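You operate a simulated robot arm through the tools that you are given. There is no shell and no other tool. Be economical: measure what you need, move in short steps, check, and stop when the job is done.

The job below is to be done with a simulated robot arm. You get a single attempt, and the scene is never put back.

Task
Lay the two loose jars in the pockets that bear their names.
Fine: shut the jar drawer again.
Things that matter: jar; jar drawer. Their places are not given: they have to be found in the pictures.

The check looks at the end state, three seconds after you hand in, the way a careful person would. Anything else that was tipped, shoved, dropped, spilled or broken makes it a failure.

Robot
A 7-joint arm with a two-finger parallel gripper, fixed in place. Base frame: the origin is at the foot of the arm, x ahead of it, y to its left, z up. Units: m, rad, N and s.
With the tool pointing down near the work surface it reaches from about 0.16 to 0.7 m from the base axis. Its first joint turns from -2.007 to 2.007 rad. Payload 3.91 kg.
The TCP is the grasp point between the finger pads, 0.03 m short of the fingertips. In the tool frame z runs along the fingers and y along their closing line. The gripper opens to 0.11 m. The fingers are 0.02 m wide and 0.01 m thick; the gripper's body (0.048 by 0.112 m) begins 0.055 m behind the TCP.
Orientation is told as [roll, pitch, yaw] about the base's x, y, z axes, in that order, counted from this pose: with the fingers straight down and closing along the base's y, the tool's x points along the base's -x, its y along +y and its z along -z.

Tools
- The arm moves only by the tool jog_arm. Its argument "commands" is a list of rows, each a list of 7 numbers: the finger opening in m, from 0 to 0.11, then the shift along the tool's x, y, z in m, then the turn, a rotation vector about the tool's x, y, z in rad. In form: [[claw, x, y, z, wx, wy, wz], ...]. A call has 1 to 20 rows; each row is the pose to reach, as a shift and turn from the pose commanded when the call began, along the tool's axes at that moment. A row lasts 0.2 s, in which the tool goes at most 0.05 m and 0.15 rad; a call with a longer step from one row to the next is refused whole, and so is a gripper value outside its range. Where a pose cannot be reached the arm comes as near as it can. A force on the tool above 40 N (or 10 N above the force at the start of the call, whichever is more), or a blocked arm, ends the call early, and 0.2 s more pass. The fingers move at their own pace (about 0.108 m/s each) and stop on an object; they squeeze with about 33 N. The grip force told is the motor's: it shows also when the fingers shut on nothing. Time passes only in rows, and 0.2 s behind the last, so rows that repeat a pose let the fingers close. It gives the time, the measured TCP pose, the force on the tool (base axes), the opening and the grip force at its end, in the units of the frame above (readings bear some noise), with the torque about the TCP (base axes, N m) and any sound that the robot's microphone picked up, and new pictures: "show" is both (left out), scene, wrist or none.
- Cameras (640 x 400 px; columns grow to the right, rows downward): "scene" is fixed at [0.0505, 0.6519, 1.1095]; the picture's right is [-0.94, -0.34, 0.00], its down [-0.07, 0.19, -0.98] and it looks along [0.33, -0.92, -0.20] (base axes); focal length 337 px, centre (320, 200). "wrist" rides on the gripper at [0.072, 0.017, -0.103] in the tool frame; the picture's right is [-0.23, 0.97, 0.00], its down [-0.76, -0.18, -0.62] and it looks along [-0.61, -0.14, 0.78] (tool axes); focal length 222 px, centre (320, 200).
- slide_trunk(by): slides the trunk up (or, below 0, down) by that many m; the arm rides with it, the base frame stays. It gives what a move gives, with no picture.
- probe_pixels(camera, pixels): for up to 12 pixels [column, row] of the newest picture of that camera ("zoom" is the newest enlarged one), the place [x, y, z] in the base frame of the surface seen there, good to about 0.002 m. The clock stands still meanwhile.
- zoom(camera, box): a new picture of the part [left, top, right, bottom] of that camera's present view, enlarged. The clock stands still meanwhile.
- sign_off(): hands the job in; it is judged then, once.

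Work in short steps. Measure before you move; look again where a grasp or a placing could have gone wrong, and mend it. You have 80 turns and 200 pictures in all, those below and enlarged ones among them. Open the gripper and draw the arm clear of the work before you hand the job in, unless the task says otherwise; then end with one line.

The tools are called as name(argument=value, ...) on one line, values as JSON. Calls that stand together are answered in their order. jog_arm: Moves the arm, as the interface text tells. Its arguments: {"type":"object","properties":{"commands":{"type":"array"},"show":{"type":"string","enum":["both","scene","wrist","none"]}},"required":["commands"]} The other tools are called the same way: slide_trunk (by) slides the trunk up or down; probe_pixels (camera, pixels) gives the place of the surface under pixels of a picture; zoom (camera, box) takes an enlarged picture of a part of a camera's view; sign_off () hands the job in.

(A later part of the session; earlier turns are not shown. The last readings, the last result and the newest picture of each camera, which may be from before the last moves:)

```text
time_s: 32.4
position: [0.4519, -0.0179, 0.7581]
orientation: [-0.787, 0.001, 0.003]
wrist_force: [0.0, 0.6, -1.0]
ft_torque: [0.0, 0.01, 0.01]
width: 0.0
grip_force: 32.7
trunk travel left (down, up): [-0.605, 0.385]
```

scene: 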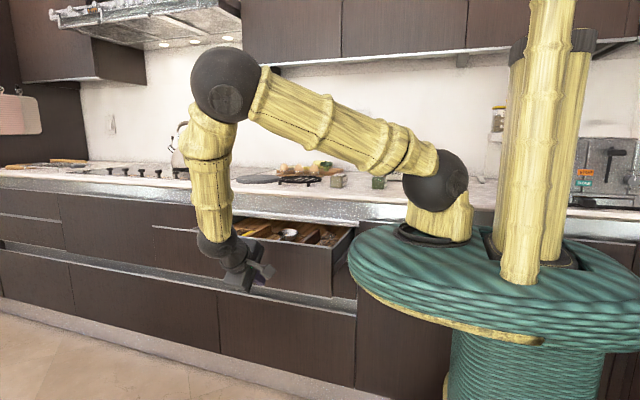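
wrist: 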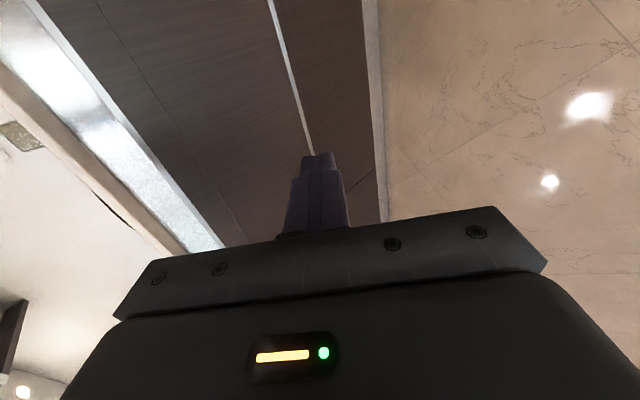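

Gripper is in front of the drawer. I push it shut with the closed fingertips.

jog_arm(commands=[[0.0, 0, -0.02, 0.02, 0, 0, 0], [0.0, 0, -0.04, 0.04, 0, 0, 0], [0.0, 0, -0.06, 0.06, 0, 0, 0], [0.0, 0, -0.08, 0.08, 0, 0, 0], [0.0, 0, -0.1, 0.1, 0, 0, 0], [0.0, 0, -0.12, 0.12, 0, 0, 0], [0.0, 0, -0.14, 0.14, 0, 0, 0], [0.0, 0, -0.16, 0.16, 0, 0, 0], [0.0, 0, -0.18, 0.18, 0, 0, 0], [0.0, 0, -0.2, 0.2, 0, 0, 0], [0.0, 0, -0.22, 0.22, 0, 0, 0], [0.0, 0, -0.235, 0.235, 0, 0, 0], [0.0, 0, -0.25, 0.25, 0, 0, 0], [0.0, 0, -0.26, 0.26, 0, 0, 0], [0.0, 0, -0.266, 0.266, 0, 0, 0], [0.0, 0, -0.269, 0.269, 0, 0, 0], [0.0, 0, -0.272, 0.272, 0, 0, 0]])

probe_pixels(camera="scene", pixels=[[320, 225], [340, 238], [230, 222], [225, 235], [320, 265]])

```text
time_s: 36.0
position: [0.4523, -0.4018, 0.7589]
orientation: [-0.787, 0.001, 0.002]
wrist_force: [-1.4, 8.9, 2.5]
ft_torque: [0.06, 0.0, -0.05]
width: 0.0
grip_force: 32.8
trunk travel left (down, up): [-0.605, 0.385]
```

scene: 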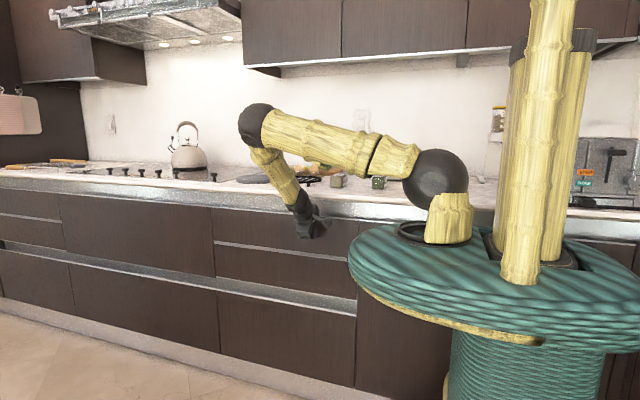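
wrist: 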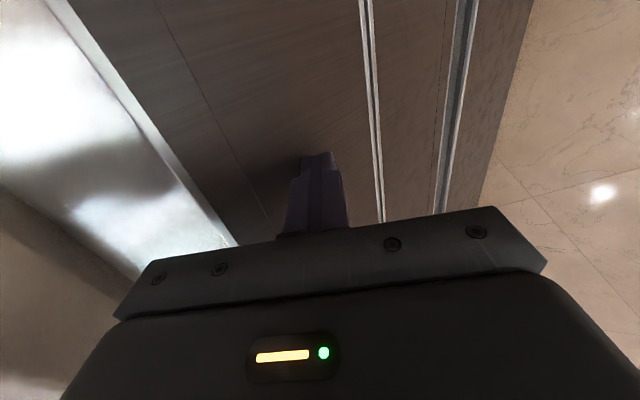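

```text
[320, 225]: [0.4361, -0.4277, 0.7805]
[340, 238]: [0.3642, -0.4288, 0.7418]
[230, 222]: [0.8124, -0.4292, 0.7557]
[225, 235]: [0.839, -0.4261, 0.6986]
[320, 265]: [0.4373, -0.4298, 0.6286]
```

Drawer 1 is shut (front back at y≈-0.43). I back off and lower the trunk to see the second drawer's bottom edge from below.

jog_arm(commands=[[0.0, 0, 0.03, -0.03, 0, 0, 0], [0.0, 0, 0.06, -0.06, 0, 0, 0], [0.0, 0, 0.09, -0.09, 0, 0, 0], [0.0, 0, 0.12, -0.12, 0, 0, 0], [0.0, 0, 0.15, -0.15, 0, 0, 0]], show="none")

slide_trunk(by=-0.33)

jog_arm(commands=[[0.0, 0, 0, 0, 0.14, 0, 0], [0.0, 0, 0, 0, 0.28, 0, 0], [0.0, 0, 0, 0, 0.42, 0, 0], [0.0, 0, 0, 0, 0.56, 0, 0], [0.0, 0, 0, 0, 0.7, 0, 0], [0.0, 0, 0, 0, 0.84, 0, 0], [0.0, 0, 0, 0, 0.98, 0, 0], [0.0, 0, 0, 0, 1.12, 0, 0], [0.0, 0, 0, 0, 1.26, 0, 0]])

```text
time_s: 37.1
position: [0.4511, -0.193, 0.7603]
orientation: [-0.788, 0.001, 0.0]
wrist_force: [-0.3, 0.0, -0.7]
ft_torque: [0.01, -0.01, 0.04]
width: 0.0
grip_force: 33.0
trunk travel left (down, up): [-0.605, 0.385]
```

```text
time_s: 40.4
position: [0.4515, -0.1916, 0.4308]
orientation: [-0.785, 0.0, 0.001]
wrist_force: [0.0, -0.6, 0.2]
ft_torque: [0.03, -0.03, -0.02]
width: 0.0
grip_force: 32.7
trunk travel left (down, up): [-0.275, 0.715]
```

```text
time_s: 42.0
position: [0.4751, -0.1685, 0.4515]
orientation: [-1.529, -0.12, -0.051]
wrist_force: [0.2, 1.0, 0.3]
ft_torque: [0.0, 0.03, 0.02]
width: 0.0
grip_force: 32.6
trunk travel left (down, up): [-0.275, 0.715]
stopped in row 7: the arm was blocked; the commanded pose is now the measured one
```

scene: 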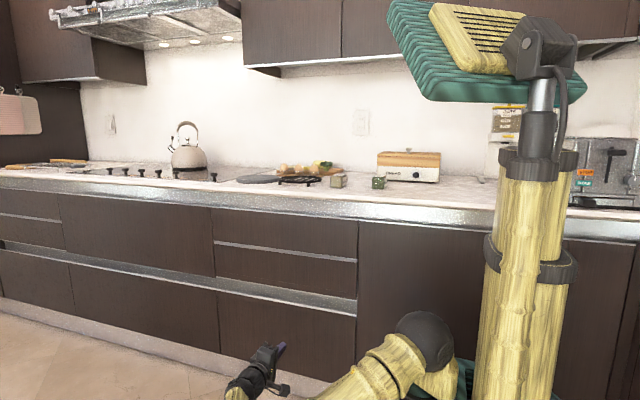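
wrist: 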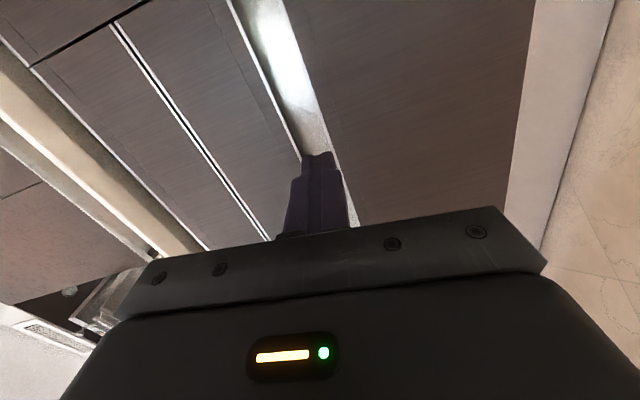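

The tool is about horizontal and the view is from below the channel. I zoom and probe panel 2's bottom edge.

zoom(camera="wrist", box=[200, 0, 360, 100])

probe_pixels(camera="wrist", pixels=[[245, 80], [255, 80], [260, 80], [264, 80], [268, 80], [272, 80], [278, 80], [285, 80], [292, 80], [300, 80], [306, 80], [312, 80]])

probe_pixels(camera="wrist", pixels=[[130, 50], [137, 50], [142, 50], [147, 50], [158, 50], [200, 50], [315, 80], [320, 80], [60, 100], [75, 120], [400, 150], [240, 50]])

```text
4.00 times, centred on (280, 50) of wrist
```

zoom: 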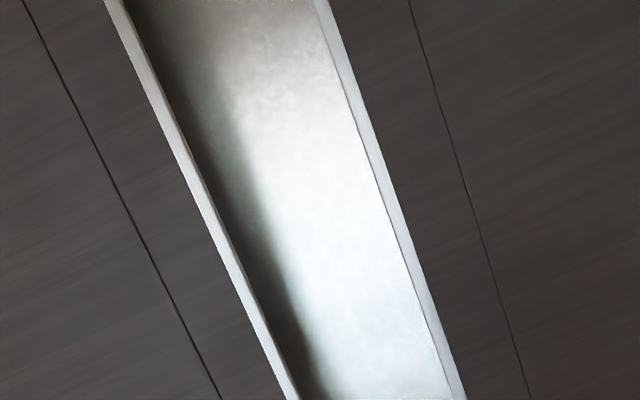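

```text
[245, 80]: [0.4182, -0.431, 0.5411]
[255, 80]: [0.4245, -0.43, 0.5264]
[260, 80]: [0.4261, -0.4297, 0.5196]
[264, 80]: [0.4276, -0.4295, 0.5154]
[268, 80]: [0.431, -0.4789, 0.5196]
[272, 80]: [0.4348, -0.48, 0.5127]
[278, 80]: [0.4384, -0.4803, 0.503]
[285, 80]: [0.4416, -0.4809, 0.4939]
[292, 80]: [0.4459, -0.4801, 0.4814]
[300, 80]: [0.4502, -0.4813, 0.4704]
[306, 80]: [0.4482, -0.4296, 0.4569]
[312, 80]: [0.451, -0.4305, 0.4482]
```

```text
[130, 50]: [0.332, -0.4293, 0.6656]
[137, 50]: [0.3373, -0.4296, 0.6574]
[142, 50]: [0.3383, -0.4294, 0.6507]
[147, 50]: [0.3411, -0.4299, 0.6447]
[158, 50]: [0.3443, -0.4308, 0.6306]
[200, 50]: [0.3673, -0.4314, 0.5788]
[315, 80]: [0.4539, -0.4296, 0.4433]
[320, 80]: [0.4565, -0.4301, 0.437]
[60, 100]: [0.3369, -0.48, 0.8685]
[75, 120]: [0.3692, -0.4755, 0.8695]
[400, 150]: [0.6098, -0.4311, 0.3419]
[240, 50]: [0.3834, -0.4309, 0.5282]
```

Panel 2's bottom edge is at z≈0.513 over an open C-channel (0.458–0.513, back y≈-0.48), so it is pulled from below with an up-tilted finger. The arm sits too high for that tilt; I raise the hand, then lower the trunk.

jog_arm(commands=[[0.11, 0, -0.04, -0.01, 0, 0, 0], [0.11, 0, -0.08, -0.02, 0, 0, 0], [0.11, 0, -0.12, -0.03, 0, 0, 0], [0.11, 0, -0.16, -0.04, 0, 0, 0], [0.11, 0, -0.2, -0.05, 0, 0, 0]], show="none")

slide_trunk(by=-0.25)

jog_arm(commands=[[0.11, 0, -0.01, 0, 0.1, 0, 0], [0.11, 0, -0.02, 0, 0.2, 0, 0], [0.11, 0, -0.03, 0, 0.3, 0, 0], [0.11, 0, -0.04, 0, 0.4, 0, 0]])

```text
time_s: 43.1
position: [0.4508, -0.1223, 0.6492]
orientation: [-1.531, -0.117, -0.048]
wrist_force: [-0.7, 0.4, -0.9]
ft_torque: [-0.01, -0.03, -0.04]
width: 0.1102
grip_force: 0.0
trunk travel left (down, up): [-0.275, 0.715]
```

```text
time_s: 45.7
position: [0.4508, -0.1229, 0.3992]
orientation: [-1.533, -0.117, -0.049]
wrist_force: [0.7, -0.8, 0.0]
ft_torque: [0.0, 0.0, -0.01]
width: 0.1098
grip_force: 0.1
trunk travel left (down, up): [-0.025, 0.965]
```

```text
time_s: 46.7
position: [0.4455, -0.1239, 0.4383]
orientation: [-1.933, -0.119, -0.046]
wrist_force: [0.3, 0.4, -0.4]
ft_torque: [-0.01, 0.03, -0.01]
width: 0.11
grip_force: 0.0
trunk travel left (down, up): [-0.025, 0.965]
```

scene: 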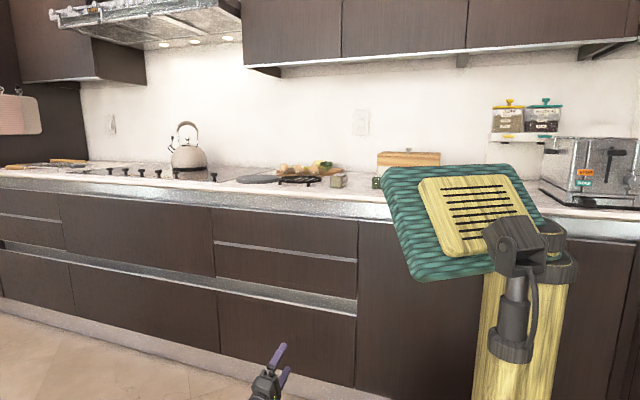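
wrist: 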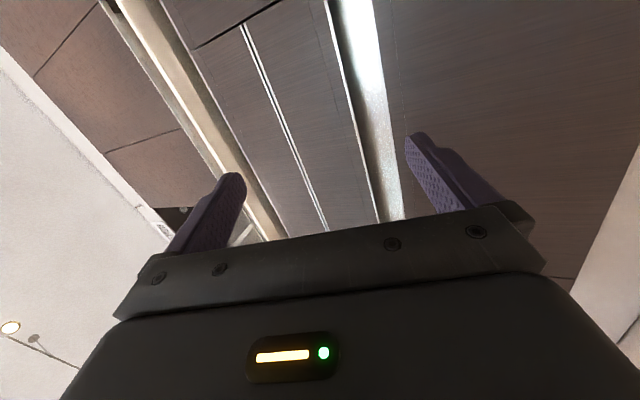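

It tilts freely now (roll -1.93). I bring the tilt to -2.356 and straighten the pitch and yaw errors.

jog_arm(commands=[[0.11, 0, 0, 0, 0.106, -0.026, -0.019], [0.11, 0, 0, 0, 0.212, -0.052, -0.038], [0.11, 0, 0, 0, 0.318, -0.077, -0.056], [0.11, 0, 0, 0, 0.423, -0.103, -0.075]], show="wrist")

```text
time_s: 47.6
position: [0.4457, -0.1245, 0.4558]
orientation: [-2.08, -0.125, -0.021]
wrist_force: [-0.8, 0.3, -0.2]
ft_torque: [0.0, 0.02, -0.01]
width: 0.11
grip_force: 0.0
trunk travel left (down, up): [-0.025, 0.965]
stopped in row 4: the arm was blocked; the commanded pose is now the measured one
```

wrist: 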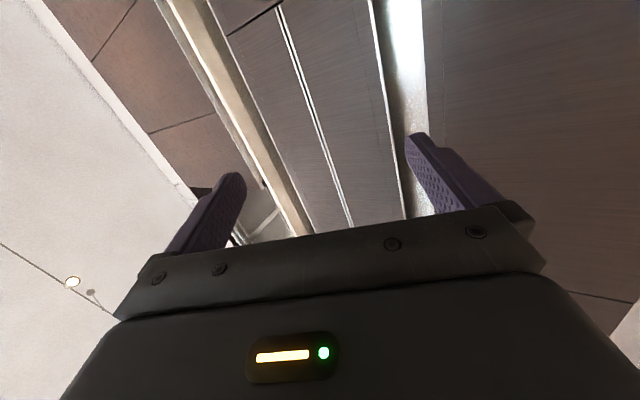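

Blocked at roll ≈ -2.08. Nearer to the cabinet and higher the wrist should have more room; I move there and try the rest of the turn.

jog_arm(commands=[[0.11, 0, -0.004, 0.04, 0, 0, 0], [0.11, 0, -0.008, 0.08, 0, 0, 0], [0.11, 0, -0.013, 0.12, 0, 0, 0], [0.11, 0, -0.0176, 0.153, 0, 0, 0]], show="none")

jog_arm(commands=[[0.11, 0, 0, 0, 0.07, -0.025, -0.022], [0.11, 0, 0, 0, 0.14, -0.05, -0.045], [0.11, 0, 0, 0, 0.21, -0.077, -0.068], [0.11, 0, 0, 0, 0.28, -0.1, -0.09]])

```text
time_s: 48.6
position: [0.4348, -0.2517, 0.5428]
orientation: [-2.079, -0.121, -0.019]
wrist_force: [-0.7, 0.1, 0.1]
ft_torque: [0.01, -0.01, -0.03]
width: 0.1097
grip_force: 0.0
trunk travel left (down, up): [-0.025, 0.965]
```

```text
time_s: 49.5
position: [0.4166, -0.2611, 0.5729]
orientation: [-2.218, -0.161, 0.003]
wrist_force: [0.3, -0.5, 0.3]
ft_torque: [0.01, -0.01, 0.0]
width: 0.11
grip_force: 0.1
trunk travel left (down, up): [-0.025, 0.965]
stopped in row 4: the arm was blocked; the commanded pose is now the measured one
```

scene: 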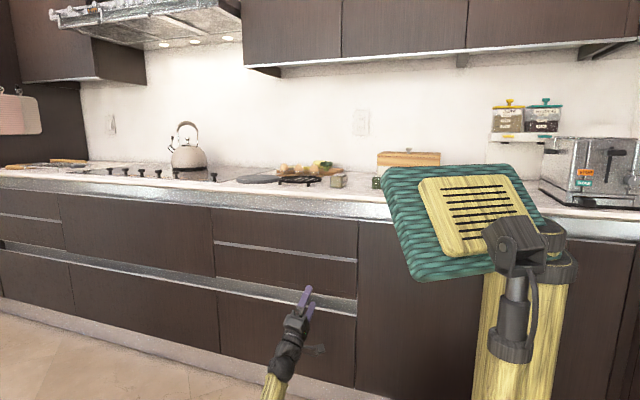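
wrist: 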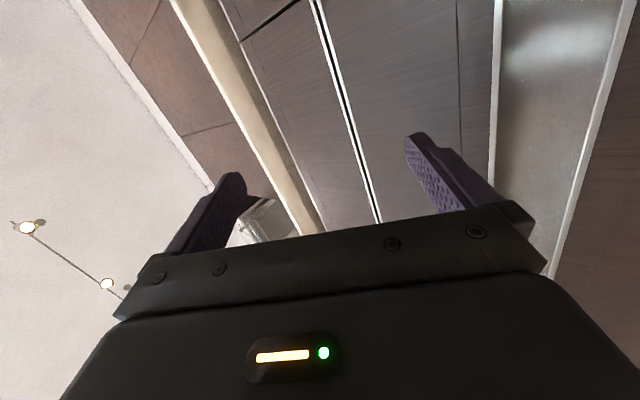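

Tilt is 37° upward, enough to hook. Inner fingertip is now at about (0.42,-0.321,0.544); I move it to below-front of the channel mouth and check.

jog_arm(commands=[[0.11, 0.005, 0.032, -0.008, 0, 0, 0], [0.11, 0.01, 0.064, -0.016, 0, 0, 0], [0.11, 0.0146, 0.0956, -0.0233, 0, 0, 0], [0.11, 0.0146, 0.0956, 0.017, 0, 0, 0]])

zoom(camera="wrist", box=[340, 60, 580, 210])

```text
time_s: 50.3
position: [0.4039, -0.3083, 0.5085]
orientation: [-2.13, -0.304, -0.034]
wrist_force: [-0.1, 0.4, -0.2]
ft_torque: [-0.02, -0.03, 0.02]
width: 0.1098
grip_force: 0.1
trunk travel left (down, up): [-0.025, 0.965]
stopped in row 4: the arm was blocked; the commanded pose is now the measured one
```

scene: 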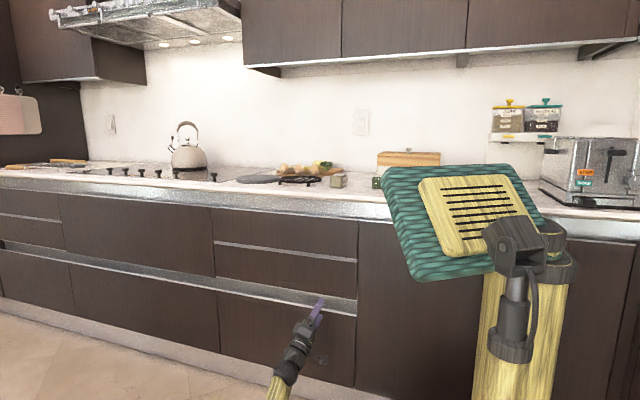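
wrist: 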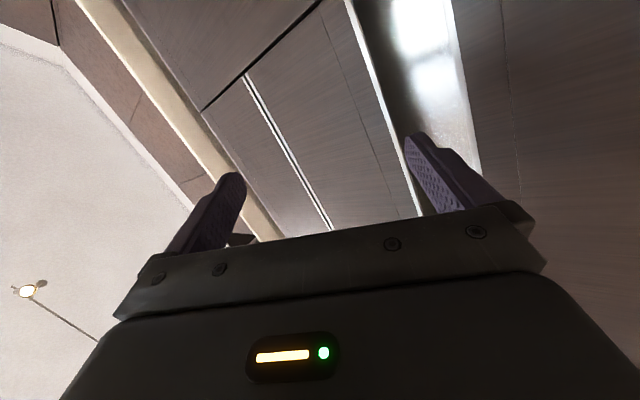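

```text
2.67 times, centred on (460, 135) of wrist
```

zoom: 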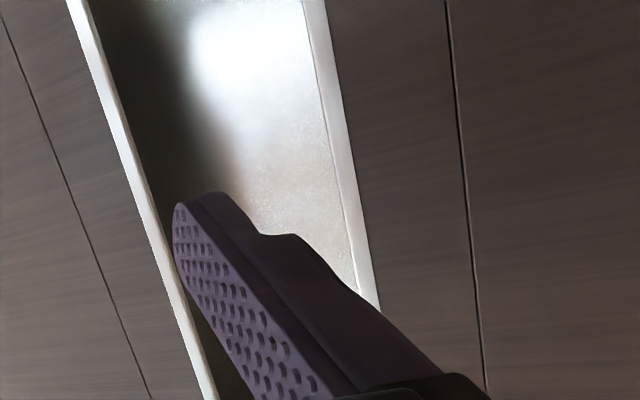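

The drift is mostly a twist about the tool's own axis, so the last wrist joint seems to be at its limit. I back off and turn the gripper ~180° about its axis the free way (wz +).

jog_arm(commands=[[0.11, 0, 0, -0.04, 0, 0, 0.1], [0.11, 0, 0, -0.08, 0, 0, 0.25], [0.11, 0, 0, -0.11, 0, 0, 0.4], [0.11, 0, 0, -0.11, 0, 0, 0.55], [0.11, 0, 0, -0.11, 0, 0, 0.7], [0.11, 0, 0, -0.11, 0, 0, 0.85], [0.11, 0, 0, -0.11, 0, 0, 1.0], [0.11, 0, 0, -0.11, 0, 0, 1.15], [0.11, 0, 0, -0.11, 0, 0, 1.3], [0.11, 0, 0, -0.11, 0, 0, 1.45], [0.11, 0, 0, -0.11, 0, 0, 1.6], [0.11, 0, 0, -0.11, 0, 0, 1.75], [0.11, 0, 0, -0.11, 0, 0, 1.9], [0.11, 0, 0, -0.11, 0, 0, 2.05], [0.11, 0, 0, -0.11, 0, 0, 2.2], [0.11, 0, 0, -0.11, 0, 0, 2.35], [0.11, 0, 0, -0.11, 0, 0, 2.5], [0.11, 0, 0, -0.11, 0, 0, 2.65], [0.11, 0, 0, -0.11, 0, 0, 2.75], [0.11, 0, 0, -0.11, 0, 0, 2.85]])

```text
time_s: 51.1
position: [0.371, -0.2953, 0.4762]
orientation: [-2.156, -0.64, -0.052]
wrist_force: [-0.7, 0.3, 0.7]
ft_torque: [0.0, 0.02, 0.04]
width: 0.1103
grip_force: 0.0
trunk travel left (down, up): [-0.025, 0.965]
stopped in row 3: the arm was blocked; the commanded pose is now the measured one
```

scene: 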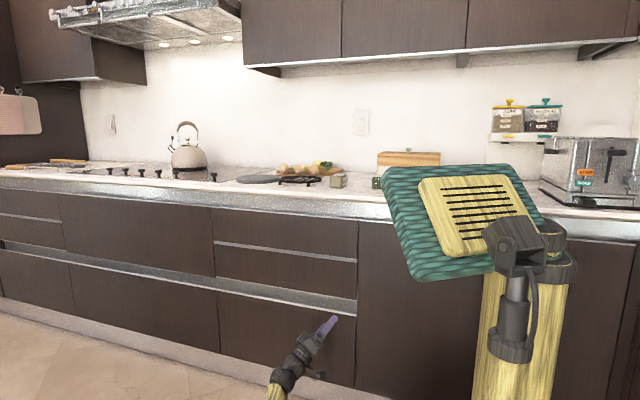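
wrist: 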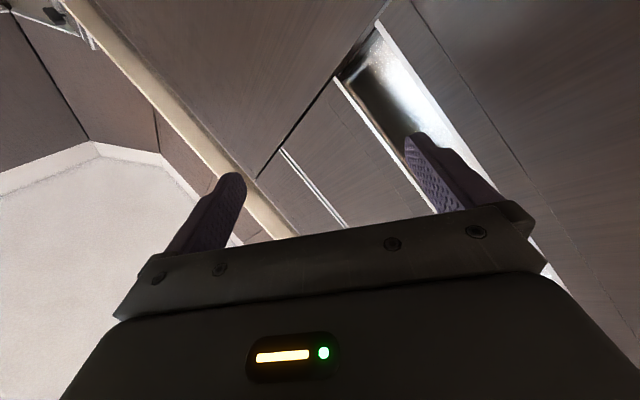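

Backing off is blocked too, so the elbow may be against the floor or platform. I raise the trunk 0.15 m and try going back up and out.

slide_trunk(by=0.15)

jog_arm(commands=[[0.11, 0, 0, 0, 0, 0, 0.14], [0.11, 0, 0, 0, 0, 0, 0.28], [0.11, 0, 0, 0, 0, 0, 0.42], [0.11, 0, 0, 0, 0, 0, 0.56], [0.11, 0, 0, 0, 0, 0, 0.7], [0.11, 0, 0, 0, 0, 0, 0.84], [0.11, 0, 0, 0, 0, 0, 0.98]])

```text
time_s: 52.8
position: [0.3714, -0.294, 0.6255]
orientation: [-2.157, -0.64, -0.052]
wrist_force: [0.5, 0.0, -0.1]
ft_torque: [0.02, 0.02, 0.03]
width: 0.11
grip_force: 0.1
trunk travel left (down, up): [-0.175, 0.815]
```

```text
time_s: 54.5
position: [0.3671, -0.2949, 0.639]
orientation: [2.603, -1.164, 1.69]
wrist_force: [0.0, -0.4, 0.5]
ft_torque: [-0.01, -0.01, -0.01]
width: 0.1099
grip_force: 0.0
trunk travel left (down, up): [-0.175, 0.815]
stopped in row 7: the arm was blocked; the commanded pose is now the measured one
```

scene: 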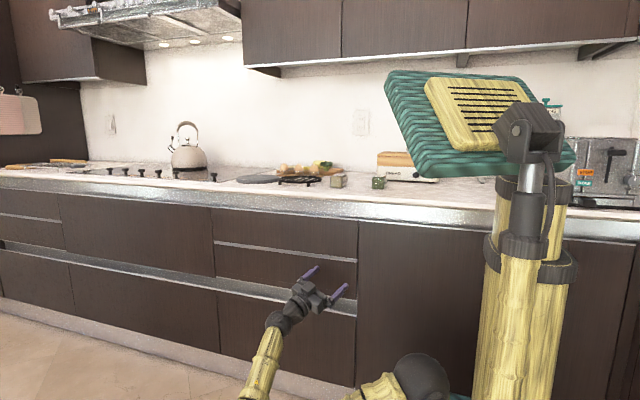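
wrist: 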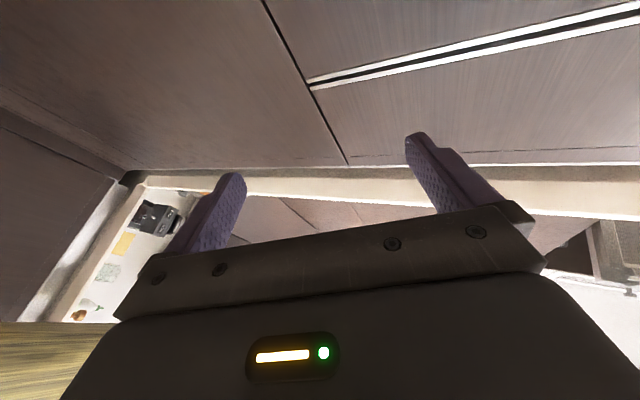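

Freed: it now closes along x, pointing (-0.42,-0.84,0.34). I'll hook with the closed fingers instead; I turn to heading -y, 40° up, and shift a little back.

jog_arm(commands=[[0.0, 0.005, 0.006, -0.018, -0.108, -0.075, 0.004], [0.0, 0.011, 0.012, -0.037, -0.216, -0.15, 0.009], [0.0, 0.016, 0.018, -0.055, -0.325, -0.225, 0.013], [0.0, 0.0215, 0.0237, -0.0736, -0.433, -0.3, 0.0175]])

```text
time_s: 55.2
position: [0.3672, -0.2993, 0.6472]
orientation: [2.509, -1.102, 1.871]
wrist_force: [-0.3, -0.2, -0.8]
ft_torque: [0.02, 0.02, 0.0]
width: 0.0
grip_force: 26.2
trunk travel left (down, up): [-0.175, 0.815]
stopped in row 3: the arm was blocked; the commanded pose is now the measured one
```

scene: 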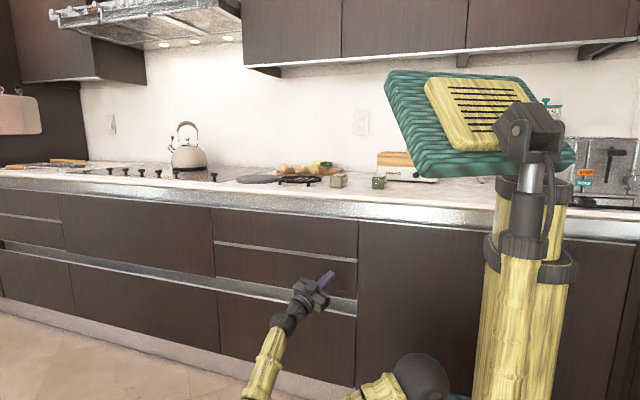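
wrist: 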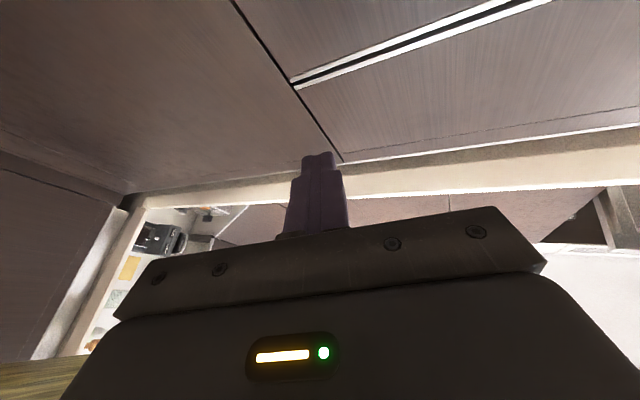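

Still tight; the arm seems too folded this near to the base. I move the hand 0.18 m along +x to extend it.

jog_arm(commands=[[0.0, 0.005, 0.0334, -0.0127, 0, 0, 0], [0.0, 0.01, 0.0667, -0.0253, 0, 0, 0], [0.0, 0.0145, 0.1, -0.038, 0, 0, 0], [0.0, 0.019, 0.133, -0.0506, 0, 0, 0], [0.0, 0.0241, 0.1668, -0.0633, 0, 0, 0]])

```text
time_s: 56.4
position: [0.546, -0.2987, 0.645]
orientation: [2.524, -1.102, 1.859]
wrist_force: [0.5, 0.2, -0.1]
ft_torque: [0.01, 0.01, 0.0]
width: 0.0
grip_force: 32.8
trunk travel left (down, up): [-0.175, 0.815]
```

scene: 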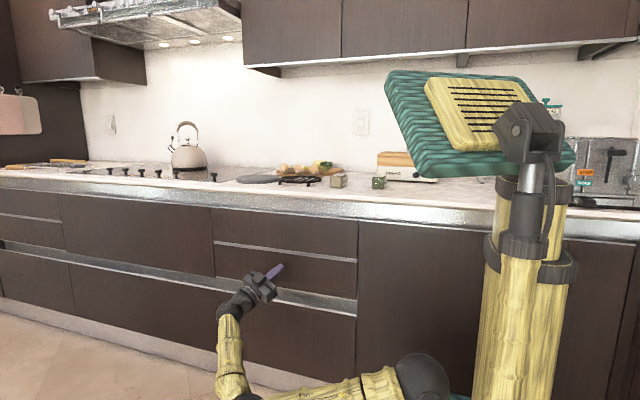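
wrist: 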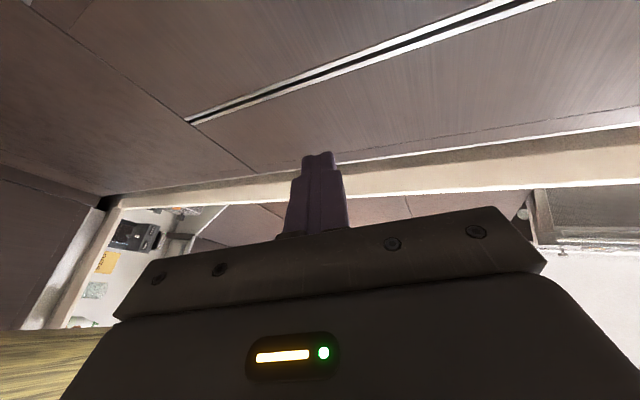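

Free again, at x≈0.546. Now I apply the orientation correction (heading -y, 40° up).

jog_arm(commands=[[0.0, 0, 0, 0, -0.094, -0.067, -0.022], [0.0, 0, 0, 0, -0.188, -0.134, -0.044], [0.0, 0, 0, 0, -0.283, -0.2, -0.065], [0.0, 0, 0, 0, -0.377, -0.269, -0.087]])

```text
time_s: 57.5
position: [0.539, -0.3, 0.6936]
orientation: [2.919, -0.921, 1.753]
wrist_force: [-0.3, -1.4, 0.1]
ft_torque: [0.0, 0.01, -0.01]
width: 0.0
grip_force: 32.9
trunk travel left (down, up): [-0.175, 0.815]
stopped in row 4: the arm was blocked; the commanded pose is now the measured one
```

scene: 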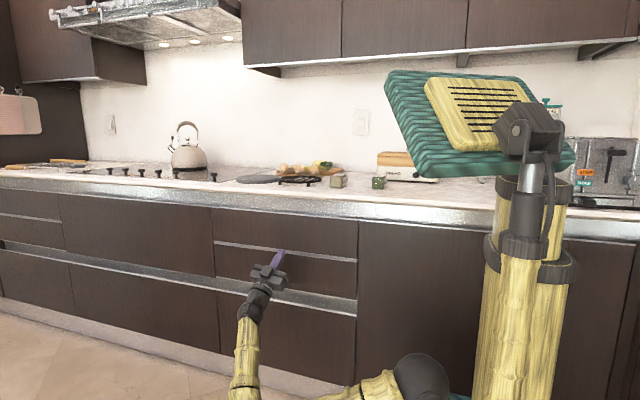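
wrist: 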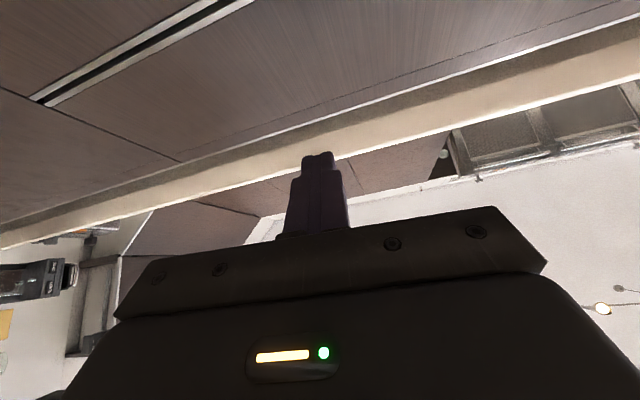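

Now tz≈(-0.08,-0.80,0.59), closing line ≈ x: a good hook attitude. I lower the trunk so the hand comes to channel height without changing posture.

slide_trunk(by=-0.174)

jog_arm(commands=[[0.0, 0.031, -0.004, -0.004, 0, 0, 0], [0.0, 0.063, -0.008, -0.008, 0, 0, 0], [0.0, 0.0943, -0.0114, -0.0126, 0, 0, 0]])

```text
time_s: 59.5
position: [0.5377, -0.3, 0.5207]
orientation: [2.919, -0.919, 1.753]
wrist_force: [0.5, -0.3, 0.4]
ft_torque: [0.01, -0.01, 0.0]
width: 0.0
grip_force: 33.1
trunk travel left (down, up): [-0.001, 0.989]
```

```text
time_s: 60.4
position: [0.5353, -0.3437, 0.487]
orientation: [2.683, -0.926, 1.953]
wrist_force: [-0.9, 0.0, 0.9]
ft_torque: [0.01, 0.0, 0.03]
width: 0.0
grip_force: 33.2
trunk travel left (down, up): [-0.001, 0.989]
stopped in row 3: the arm was blocked; the commanded pose is now the measured one
```

scene: 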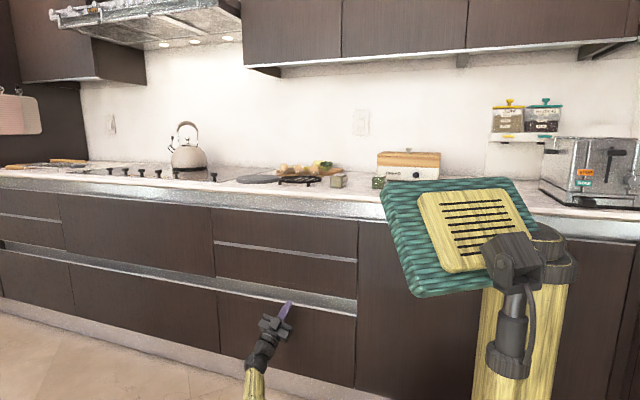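
wrist: 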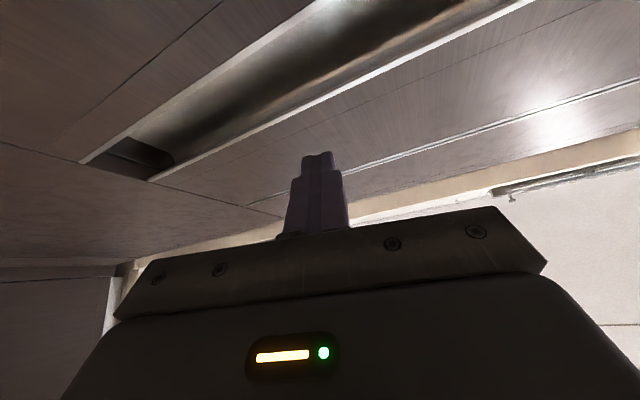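

The tilt is 33° and the tip at about (0.531,-0.369,0.503). The arm favours a heading a bit toward -x, which still hooks; I lower the tip to the mouth while letting the heading turn 0.3 rad.

jog_arm(commands=[[0.0, 0, 0, 0, 0.12, -0.04, 0.02], [0.0, 0, 0, 0, 0.24, -0.08, 0.04], [0.0, 0.019, -0.004, 0, 0.24, -0.08, 0.04], [0.0, 0.0385, -0.009, 0, 0.24, -0.08, 0.04]], show="wrist")

```text
time_s: 61.4
position: [0.5356, -0.3639, 0.4521]
orientation: [2.461, -0.837, 1.933]
wrist_force: [0.0, 0.0, -0.5]
ft_torque: [-0.04, -0.01, 0.01]
width: 0.0
grip_force: 33.1
trunk travel left (down, up): [-0.001, 0.989]
```

wrist: 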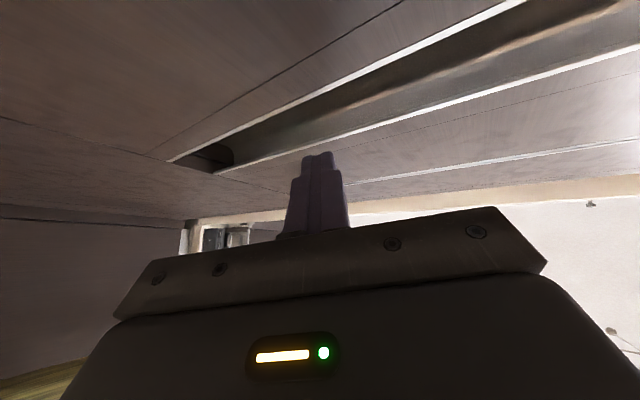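

Reached freely: tz≈(-0.38,-0.76,0.52), tip ≈(0.524,-0.387,0.468). I insert ~0.097 m along the tool axis, in small steps.

jog_arm(commands=[[0.0, 0.0022, -0.0013, 0.02, 0, 0, 0], [0.0, 0.0022, -0.0013, 0.04, 0, 0, 0], [0.0, 0.0022, -0.0013, 0.06, 0, 0, 0], [0.0, 0.0022, -0.0013, 0.08, 0, 0, 0], [0.0, 0.0022, -0.0013, 0.096, 0, 0, 0]])

zoom(camera="wrist", box=[200, 90, 440, 240])

```text
time_s: 62.6
position: [0.4993, -0.4379, 0.4989]
orientation: [2.462, -0.839, 1.932]
wrist_force: [0.4, 0.0, -2.9]
ft_torque: [-0.03, 0.02, -0.03]
width: 0.0
grip_force: 33.4
trunk travel left (down, up): [-0.001, 0.989]
```

scene: 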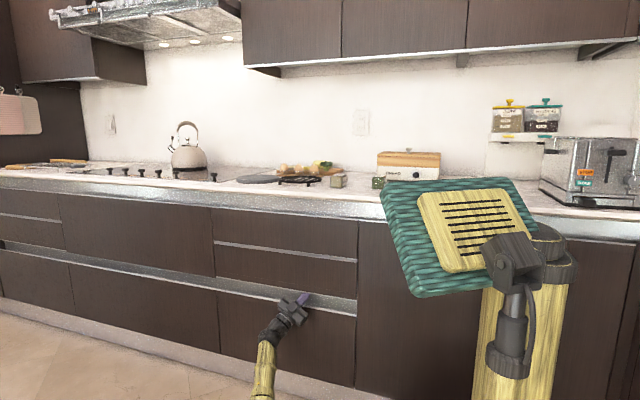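
wrist: 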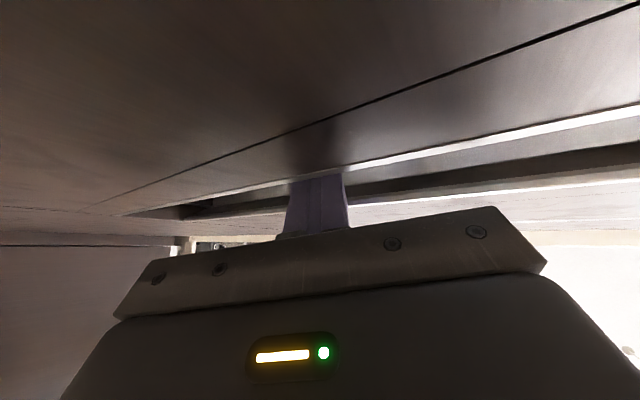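

```text
2.67 times, centred on (320, 165) of wrist
```

zoom: 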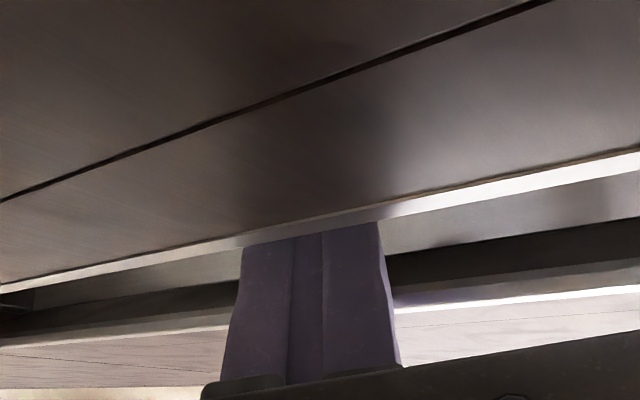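

The tip is inside the channel behind panel 2's bottom edge (slight touch, -2.9 N). I pull 0.10 m in +y.

jog_arm(commands=[[0.0, -0.0063, -0.0016, -0.0076, 0, 0, 0], [0.0, -0.0125, -0.0032, -0.0153, 0, 0, 0], [0.0, -0.0188, -0.0048, -0.0229, 0, 0, 0], [0.0, -0.0282, -0.0073, -0.0343, 0, 0, 0], [0.0, -0.0376, -0.0097, -0.0458, 0, 0, 0], [0.0, -0.0501, -0.0129, -0.061, 0, 0, 0], [0.0, -0.0626, -0.0161, -0.0763, 0, 0, 0]])

```text
time_s: 64.2
position: [0.4978, -0.3384, 0.4997]
orientation: [2.461, -0.837, 1.931]
wrist_force: [-0.8, 0.9, 0.1]
ft_torque: [-0.04, 0.05, -0.02]
width: 0.0
grip_force: 33.0
trunk travel left (down, up): [-0.001, 0.989]
```

scene: 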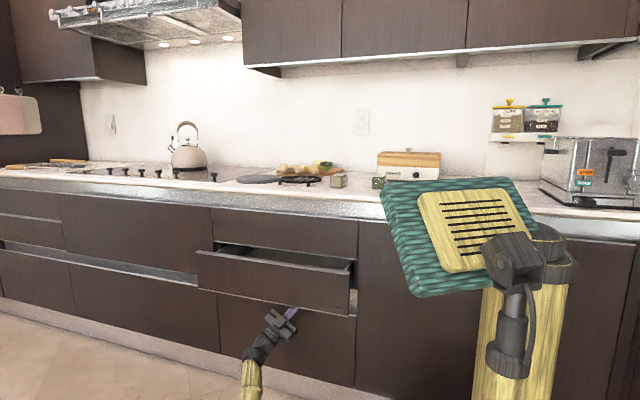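
wrist: 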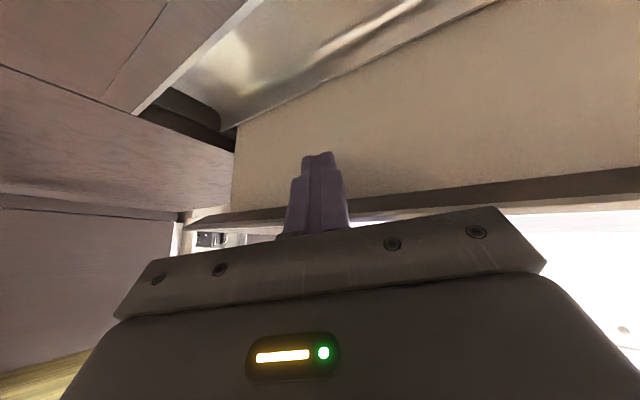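

Drawer 2 came out. I pull further while the hook holds.

jog_arm(commands=[[0.0, -0.0125, -0.0032, -0.0153, 0, 0, 0], [0.0, -0.0251, -0.0065, -0.0305, 0, 0, 0], [0.0, -0.0376, -0.0097, -0.0458, 0, 0, 0], [0.0, -0.0501, -0.0129, -0.061, 0, 0, 0], [0.0, -0.0626, -0.0161, -0.0763, 0, 0, 0], [0.0, -0.0752, -0.0194, -0.0915, 0, 0, 0], [0.0, -0.0877, -0.0226, -0.1068, 0, 0, 0], [0.0, -0.1002, -0.0258, -0.122, 0, 0, 0]])

zoom(camera="scene", box=[160, 200, 400, 350])

```text
time_s: 66.0
position: [0.5001, -0.1782, 0.4985]
orientation: [2.463, -0.837, 1.933]
wrist_force: [-0.7, 0.3, -5.6]
ft_torque: [-0.03, 0.02, 0.05]
width: 0.0
grip_force: 32.5
trunk travel left (down, up): [-0.001, 0.989]
```

scene: 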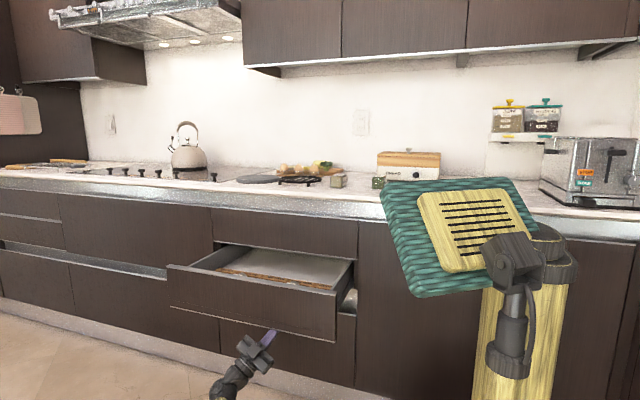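
wrist: 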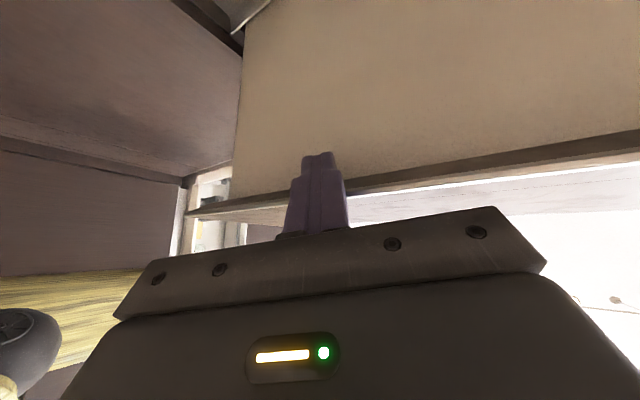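

```text
2.67 times, centred on (280, 275) of scene
```

zoom: 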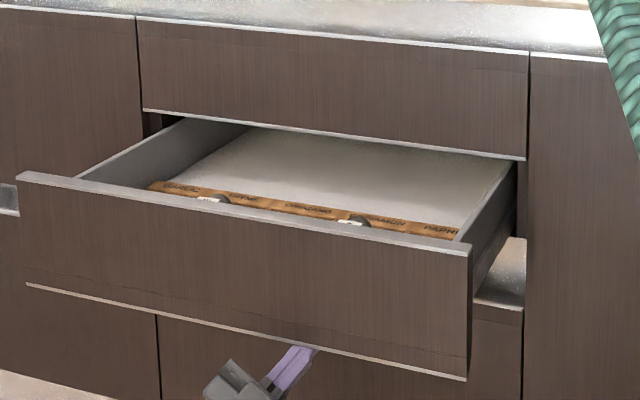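

This is the jar drawer: a strip of labels GARLIC … OREGANO, CINNAMON, PAPRIKA. I probe the strip and pocket places.

zoom(camera="scene", box=[205, 235, 345, 322])

probe_pixels(camera="scene", pixels=[[200, 271], [240, 275], [275, 279], [305, 284], [328, 287], [240, 274], [293, 284], [180, 268], [330, 293], [260, 260], [270, 285], [352, 302]])

```text
4.57 times, centred on (275, 278) of scene
```

zoom: 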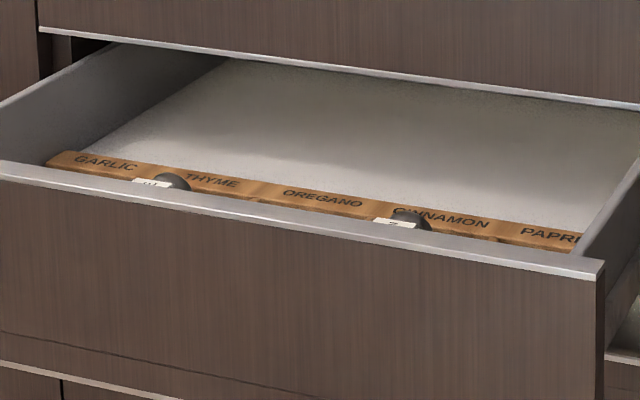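

```text
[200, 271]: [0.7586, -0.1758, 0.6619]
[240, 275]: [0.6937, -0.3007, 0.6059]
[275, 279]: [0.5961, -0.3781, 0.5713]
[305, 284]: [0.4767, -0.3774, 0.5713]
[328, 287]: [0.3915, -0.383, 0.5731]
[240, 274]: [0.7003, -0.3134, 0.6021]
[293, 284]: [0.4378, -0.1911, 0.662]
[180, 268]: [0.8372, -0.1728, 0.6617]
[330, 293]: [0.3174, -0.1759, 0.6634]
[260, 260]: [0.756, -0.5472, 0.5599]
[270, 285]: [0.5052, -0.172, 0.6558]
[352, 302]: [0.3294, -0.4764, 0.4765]
```

Pockets run along x at a pitch of ~0.1 m, GARLIC at far left, OREGANO at x≈0.6. I unhook down and out, then move clear in front.

jog_arm(commands=[[0.0, 0, 0, -0.03, 0, 0, 0], [0.0, 0, 0, -0.06, 0, 0, 0], [0.0, 0, 0, -0.1, 0, 0, 0], [0.0, -0.021, -0.005, -0.125, 0, 0, 0], [0.0, -0.042, -0.011, -0.151, 0, 0, 0], [0.0, -0.0626, -0.0161, -0.176, 0, 0, 0]])

```text
time_s: 67.4
position: [0.535, -0.0013, 0.447]
orientation: [2.468, -0.837, 1.924]
wrist_force: [-0.1, 0.6, 0.2]
ft_torque: [-0.04, 0.0, -0.03]
width: 0.0
grip_force: 32.9
trunk travel left (down, up): [-0.001, 0.989]
```

scene: 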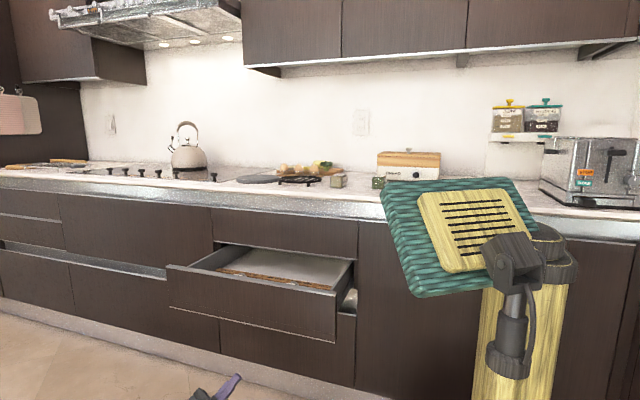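
wrist: 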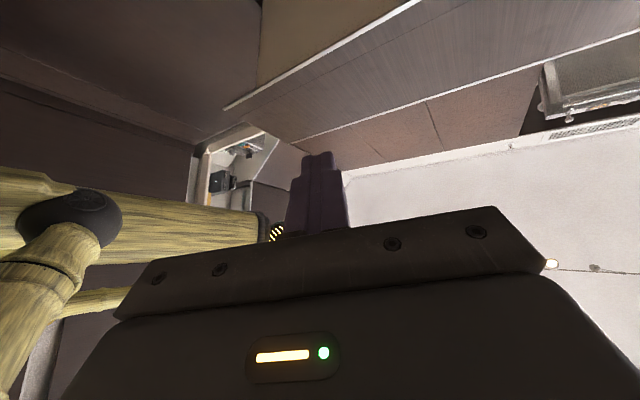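

Drawer stays open by ~0.25. I raise the trunk and turn the gripper back to pointing down (yaw -90°), to look into the drawer from above.

slide_trunk(by=0.55)

jog_arm(commands=[[0.11, 0, 0, 0, 0.0034, 0.1358, -0.0361], [0.11, 0, 0, 0, 0.0068, 0.2716, -0.0721], [0.11, 0, 0, 0, 0.0101, 0.4074, -0.1082], [0.11, 0, 0, 0, 0.0135, 0.5433, -0.1443], [0.11, 0, 0, 0, 0.0169, 0.6791, -0.1803], [0.11, 0, 0, 0, 0.02, 0.8149, -0.2164], [0.11, 0, 0, 0, 0.024, 0.9507, -0.2524], [0.11, 0, 0, 0, 0.027, 1.0865, -0.2885], [0.11, 0, 0, 0, 0.03, 1.2223, -0.3246], [0.11, 0, 0, 0, 0.034, 1.3581, -0.3606], [0.11, 0, 0, 0, 0.037, 1.494, -0.3967], [0.11, 0, 0, 0, 0.04, 1.6298, -0.4328], [0.11, 0, 0, 0, 0.044, 1.7656, -0.4688], [0.11, 0, 0, 0, 0.047, 1.9014, -0.5049], [0.11, 0, 0, 0, 0.05, 2.0372, -0.5409], [0.11, 0, 0, 0, 0.054, 2.173, -0.577]])

```text
refused: 0.55 is not a number from -0.4 to 0.4
```

```text
time_s: 70.8
position: [0.537, -0.0043, 0.4491]
orientation: [-0.003, 0.004, -1.569]
wrist_force: [-0.4, 0.0, 0.5]
ft_torque: [-0.02, 0.01, -0.01]
width: 0.1096
grip_force: 0.0
trunk travel left (down, up): [-0.001, 0.989]
```

scene: 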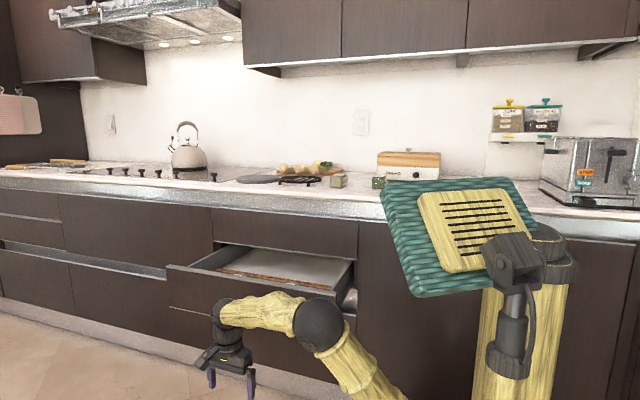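
wrist: 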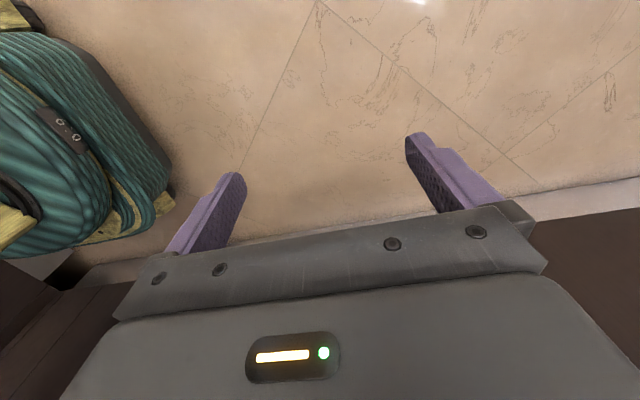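

The turn succeeded in place. Before raising the trunk I check where elbow and forearm are relative to the drawer front (y≈-0.175).

probe_pixels(camera="scene", pixels=[[300, 315], [318, 300], [340, 325], [270, 300], [225, 310], [318, 345], [350, 370], [280, 325]])

```text
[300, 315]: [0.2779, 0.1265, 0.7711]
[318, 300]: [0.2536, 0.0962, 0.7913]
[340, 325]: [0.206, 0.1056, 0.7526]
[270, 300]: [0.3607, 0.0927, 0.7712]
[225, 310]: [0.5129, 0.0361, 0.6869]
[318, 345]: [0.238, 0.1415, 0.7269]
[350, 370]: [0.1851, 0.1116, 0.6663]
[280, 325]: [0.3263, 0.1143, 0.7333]
```

All of the arm is at y>-0.1, well in front. I raise the trunk in two steps and look.

slide_trunk(by=0.4)

slide_trunk(by=0.1)

jog_arm(commands=[[0.11, 0.02, 0.03, 0, 0, 0, 0]])

zoom(camera="wrist", box=[160, 0, 540, 238])

```text
time_s: 74.6
position: [0.5386, -0.0032, 0.8483]
orientation: [-0.002, 0.0, -1.57]
wrist_force: [-0.3, 0.2, 0.7]
ft_torque: [0.02, 0.02, 0.0]
width: 0.11
grip_force: 0.1
trunk travel left (down, up): [-0.401, 0.589]
```

```text
time_s: 75.9
position: [0.5363, -0.0051, 0.9487]
orientation: [-0.001, 0.0, -1.571]
wrist_force: [-0.3, 0.7, 0.0]
ft_torque: [0.01, -0.03, 0.0]
width: 0.1099
grip_force: 0.0
trunk travel left (down, up): [-0.501, 0.489]
```

```text
time_s: 76.3
position: [0.5675, 0.0172, 0.9475]
orientation: [-0.003, 0.0, -1.57]
wrist_force: [-0.9, 0.6, 0.4]
ft_torque: [0.0, -0.03, -0.01]
width: 0.1103
grip_force: 0.0
trunk travel left (down, up): [-0.501, 0.489]
```

scene: 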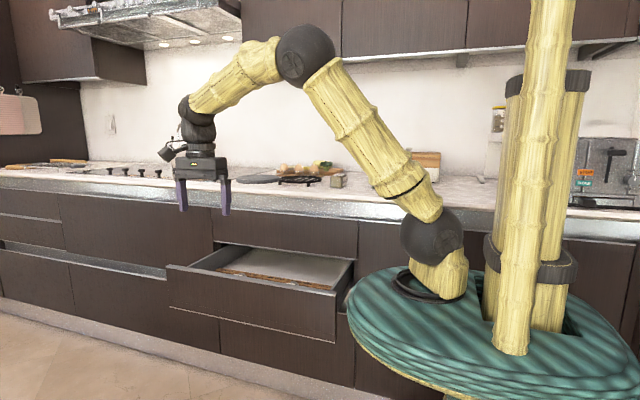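
wrist: 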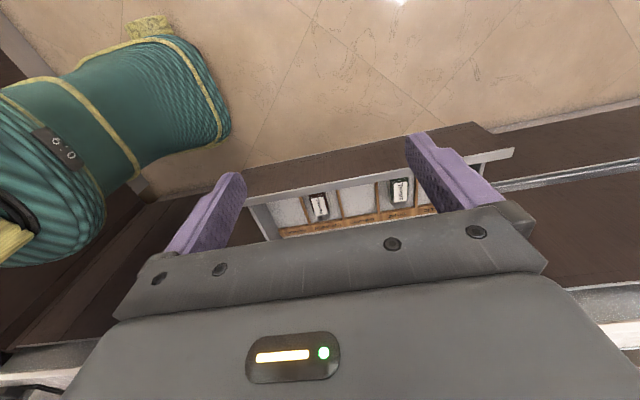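

```text
1.68 times, centred on (350, 119) of wrist
```

zoom: 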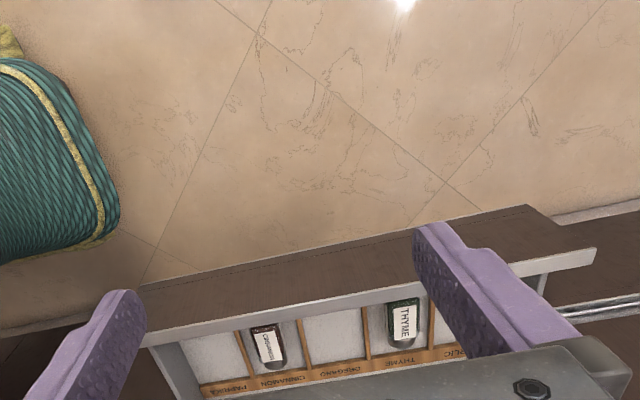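

I move over the drawer for a steeper view of the pockets.

jog_arm(commands=[[0.11, -0.03, 0.01, -0.025, 0, 0, 0], [0.11, -0.06, 0.02, -0.05, 0, 0, 0], [0.11, -0.09, 0.03, -0.075, 0, 0, 0], [0.11, -0.12, 0.04, -0.1, 0, 0, 0], [0.11, -0.147, 0.05, -0.1, 0, 0, 0]], show="wrist")

zoom(camera="wrist", box=[160, 50, 480, 250])

```text
time_s: 77.5
position: [0.6166, -0.1305, 1.0508]
orientation: [-0.001, 0.001, -1.569]
wrist_force: [-0.4, 0.6, 0.9]
ft_torque: [0.0, 0.0, -0.02]
width: 0.1101
grip_force: 0.2
trunk travel left (down, up): [-0.501, 0.489]
```

wrist: 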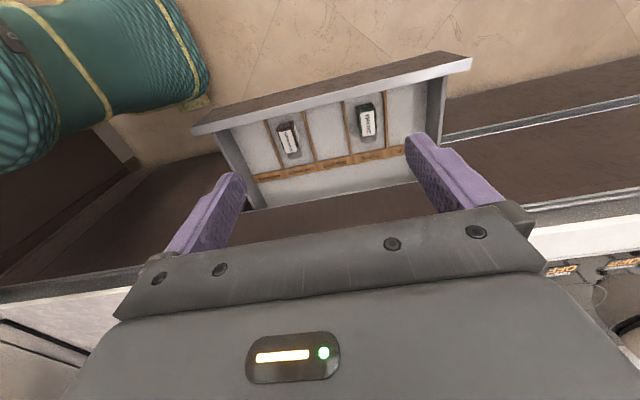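

```text
2.00 times, centred on (320, 150) of wrist
```

zoom: 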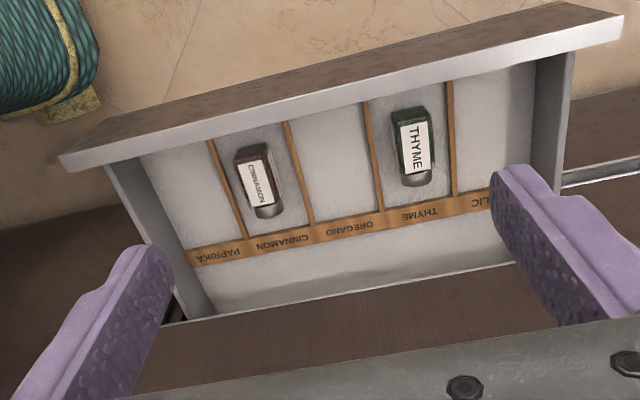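

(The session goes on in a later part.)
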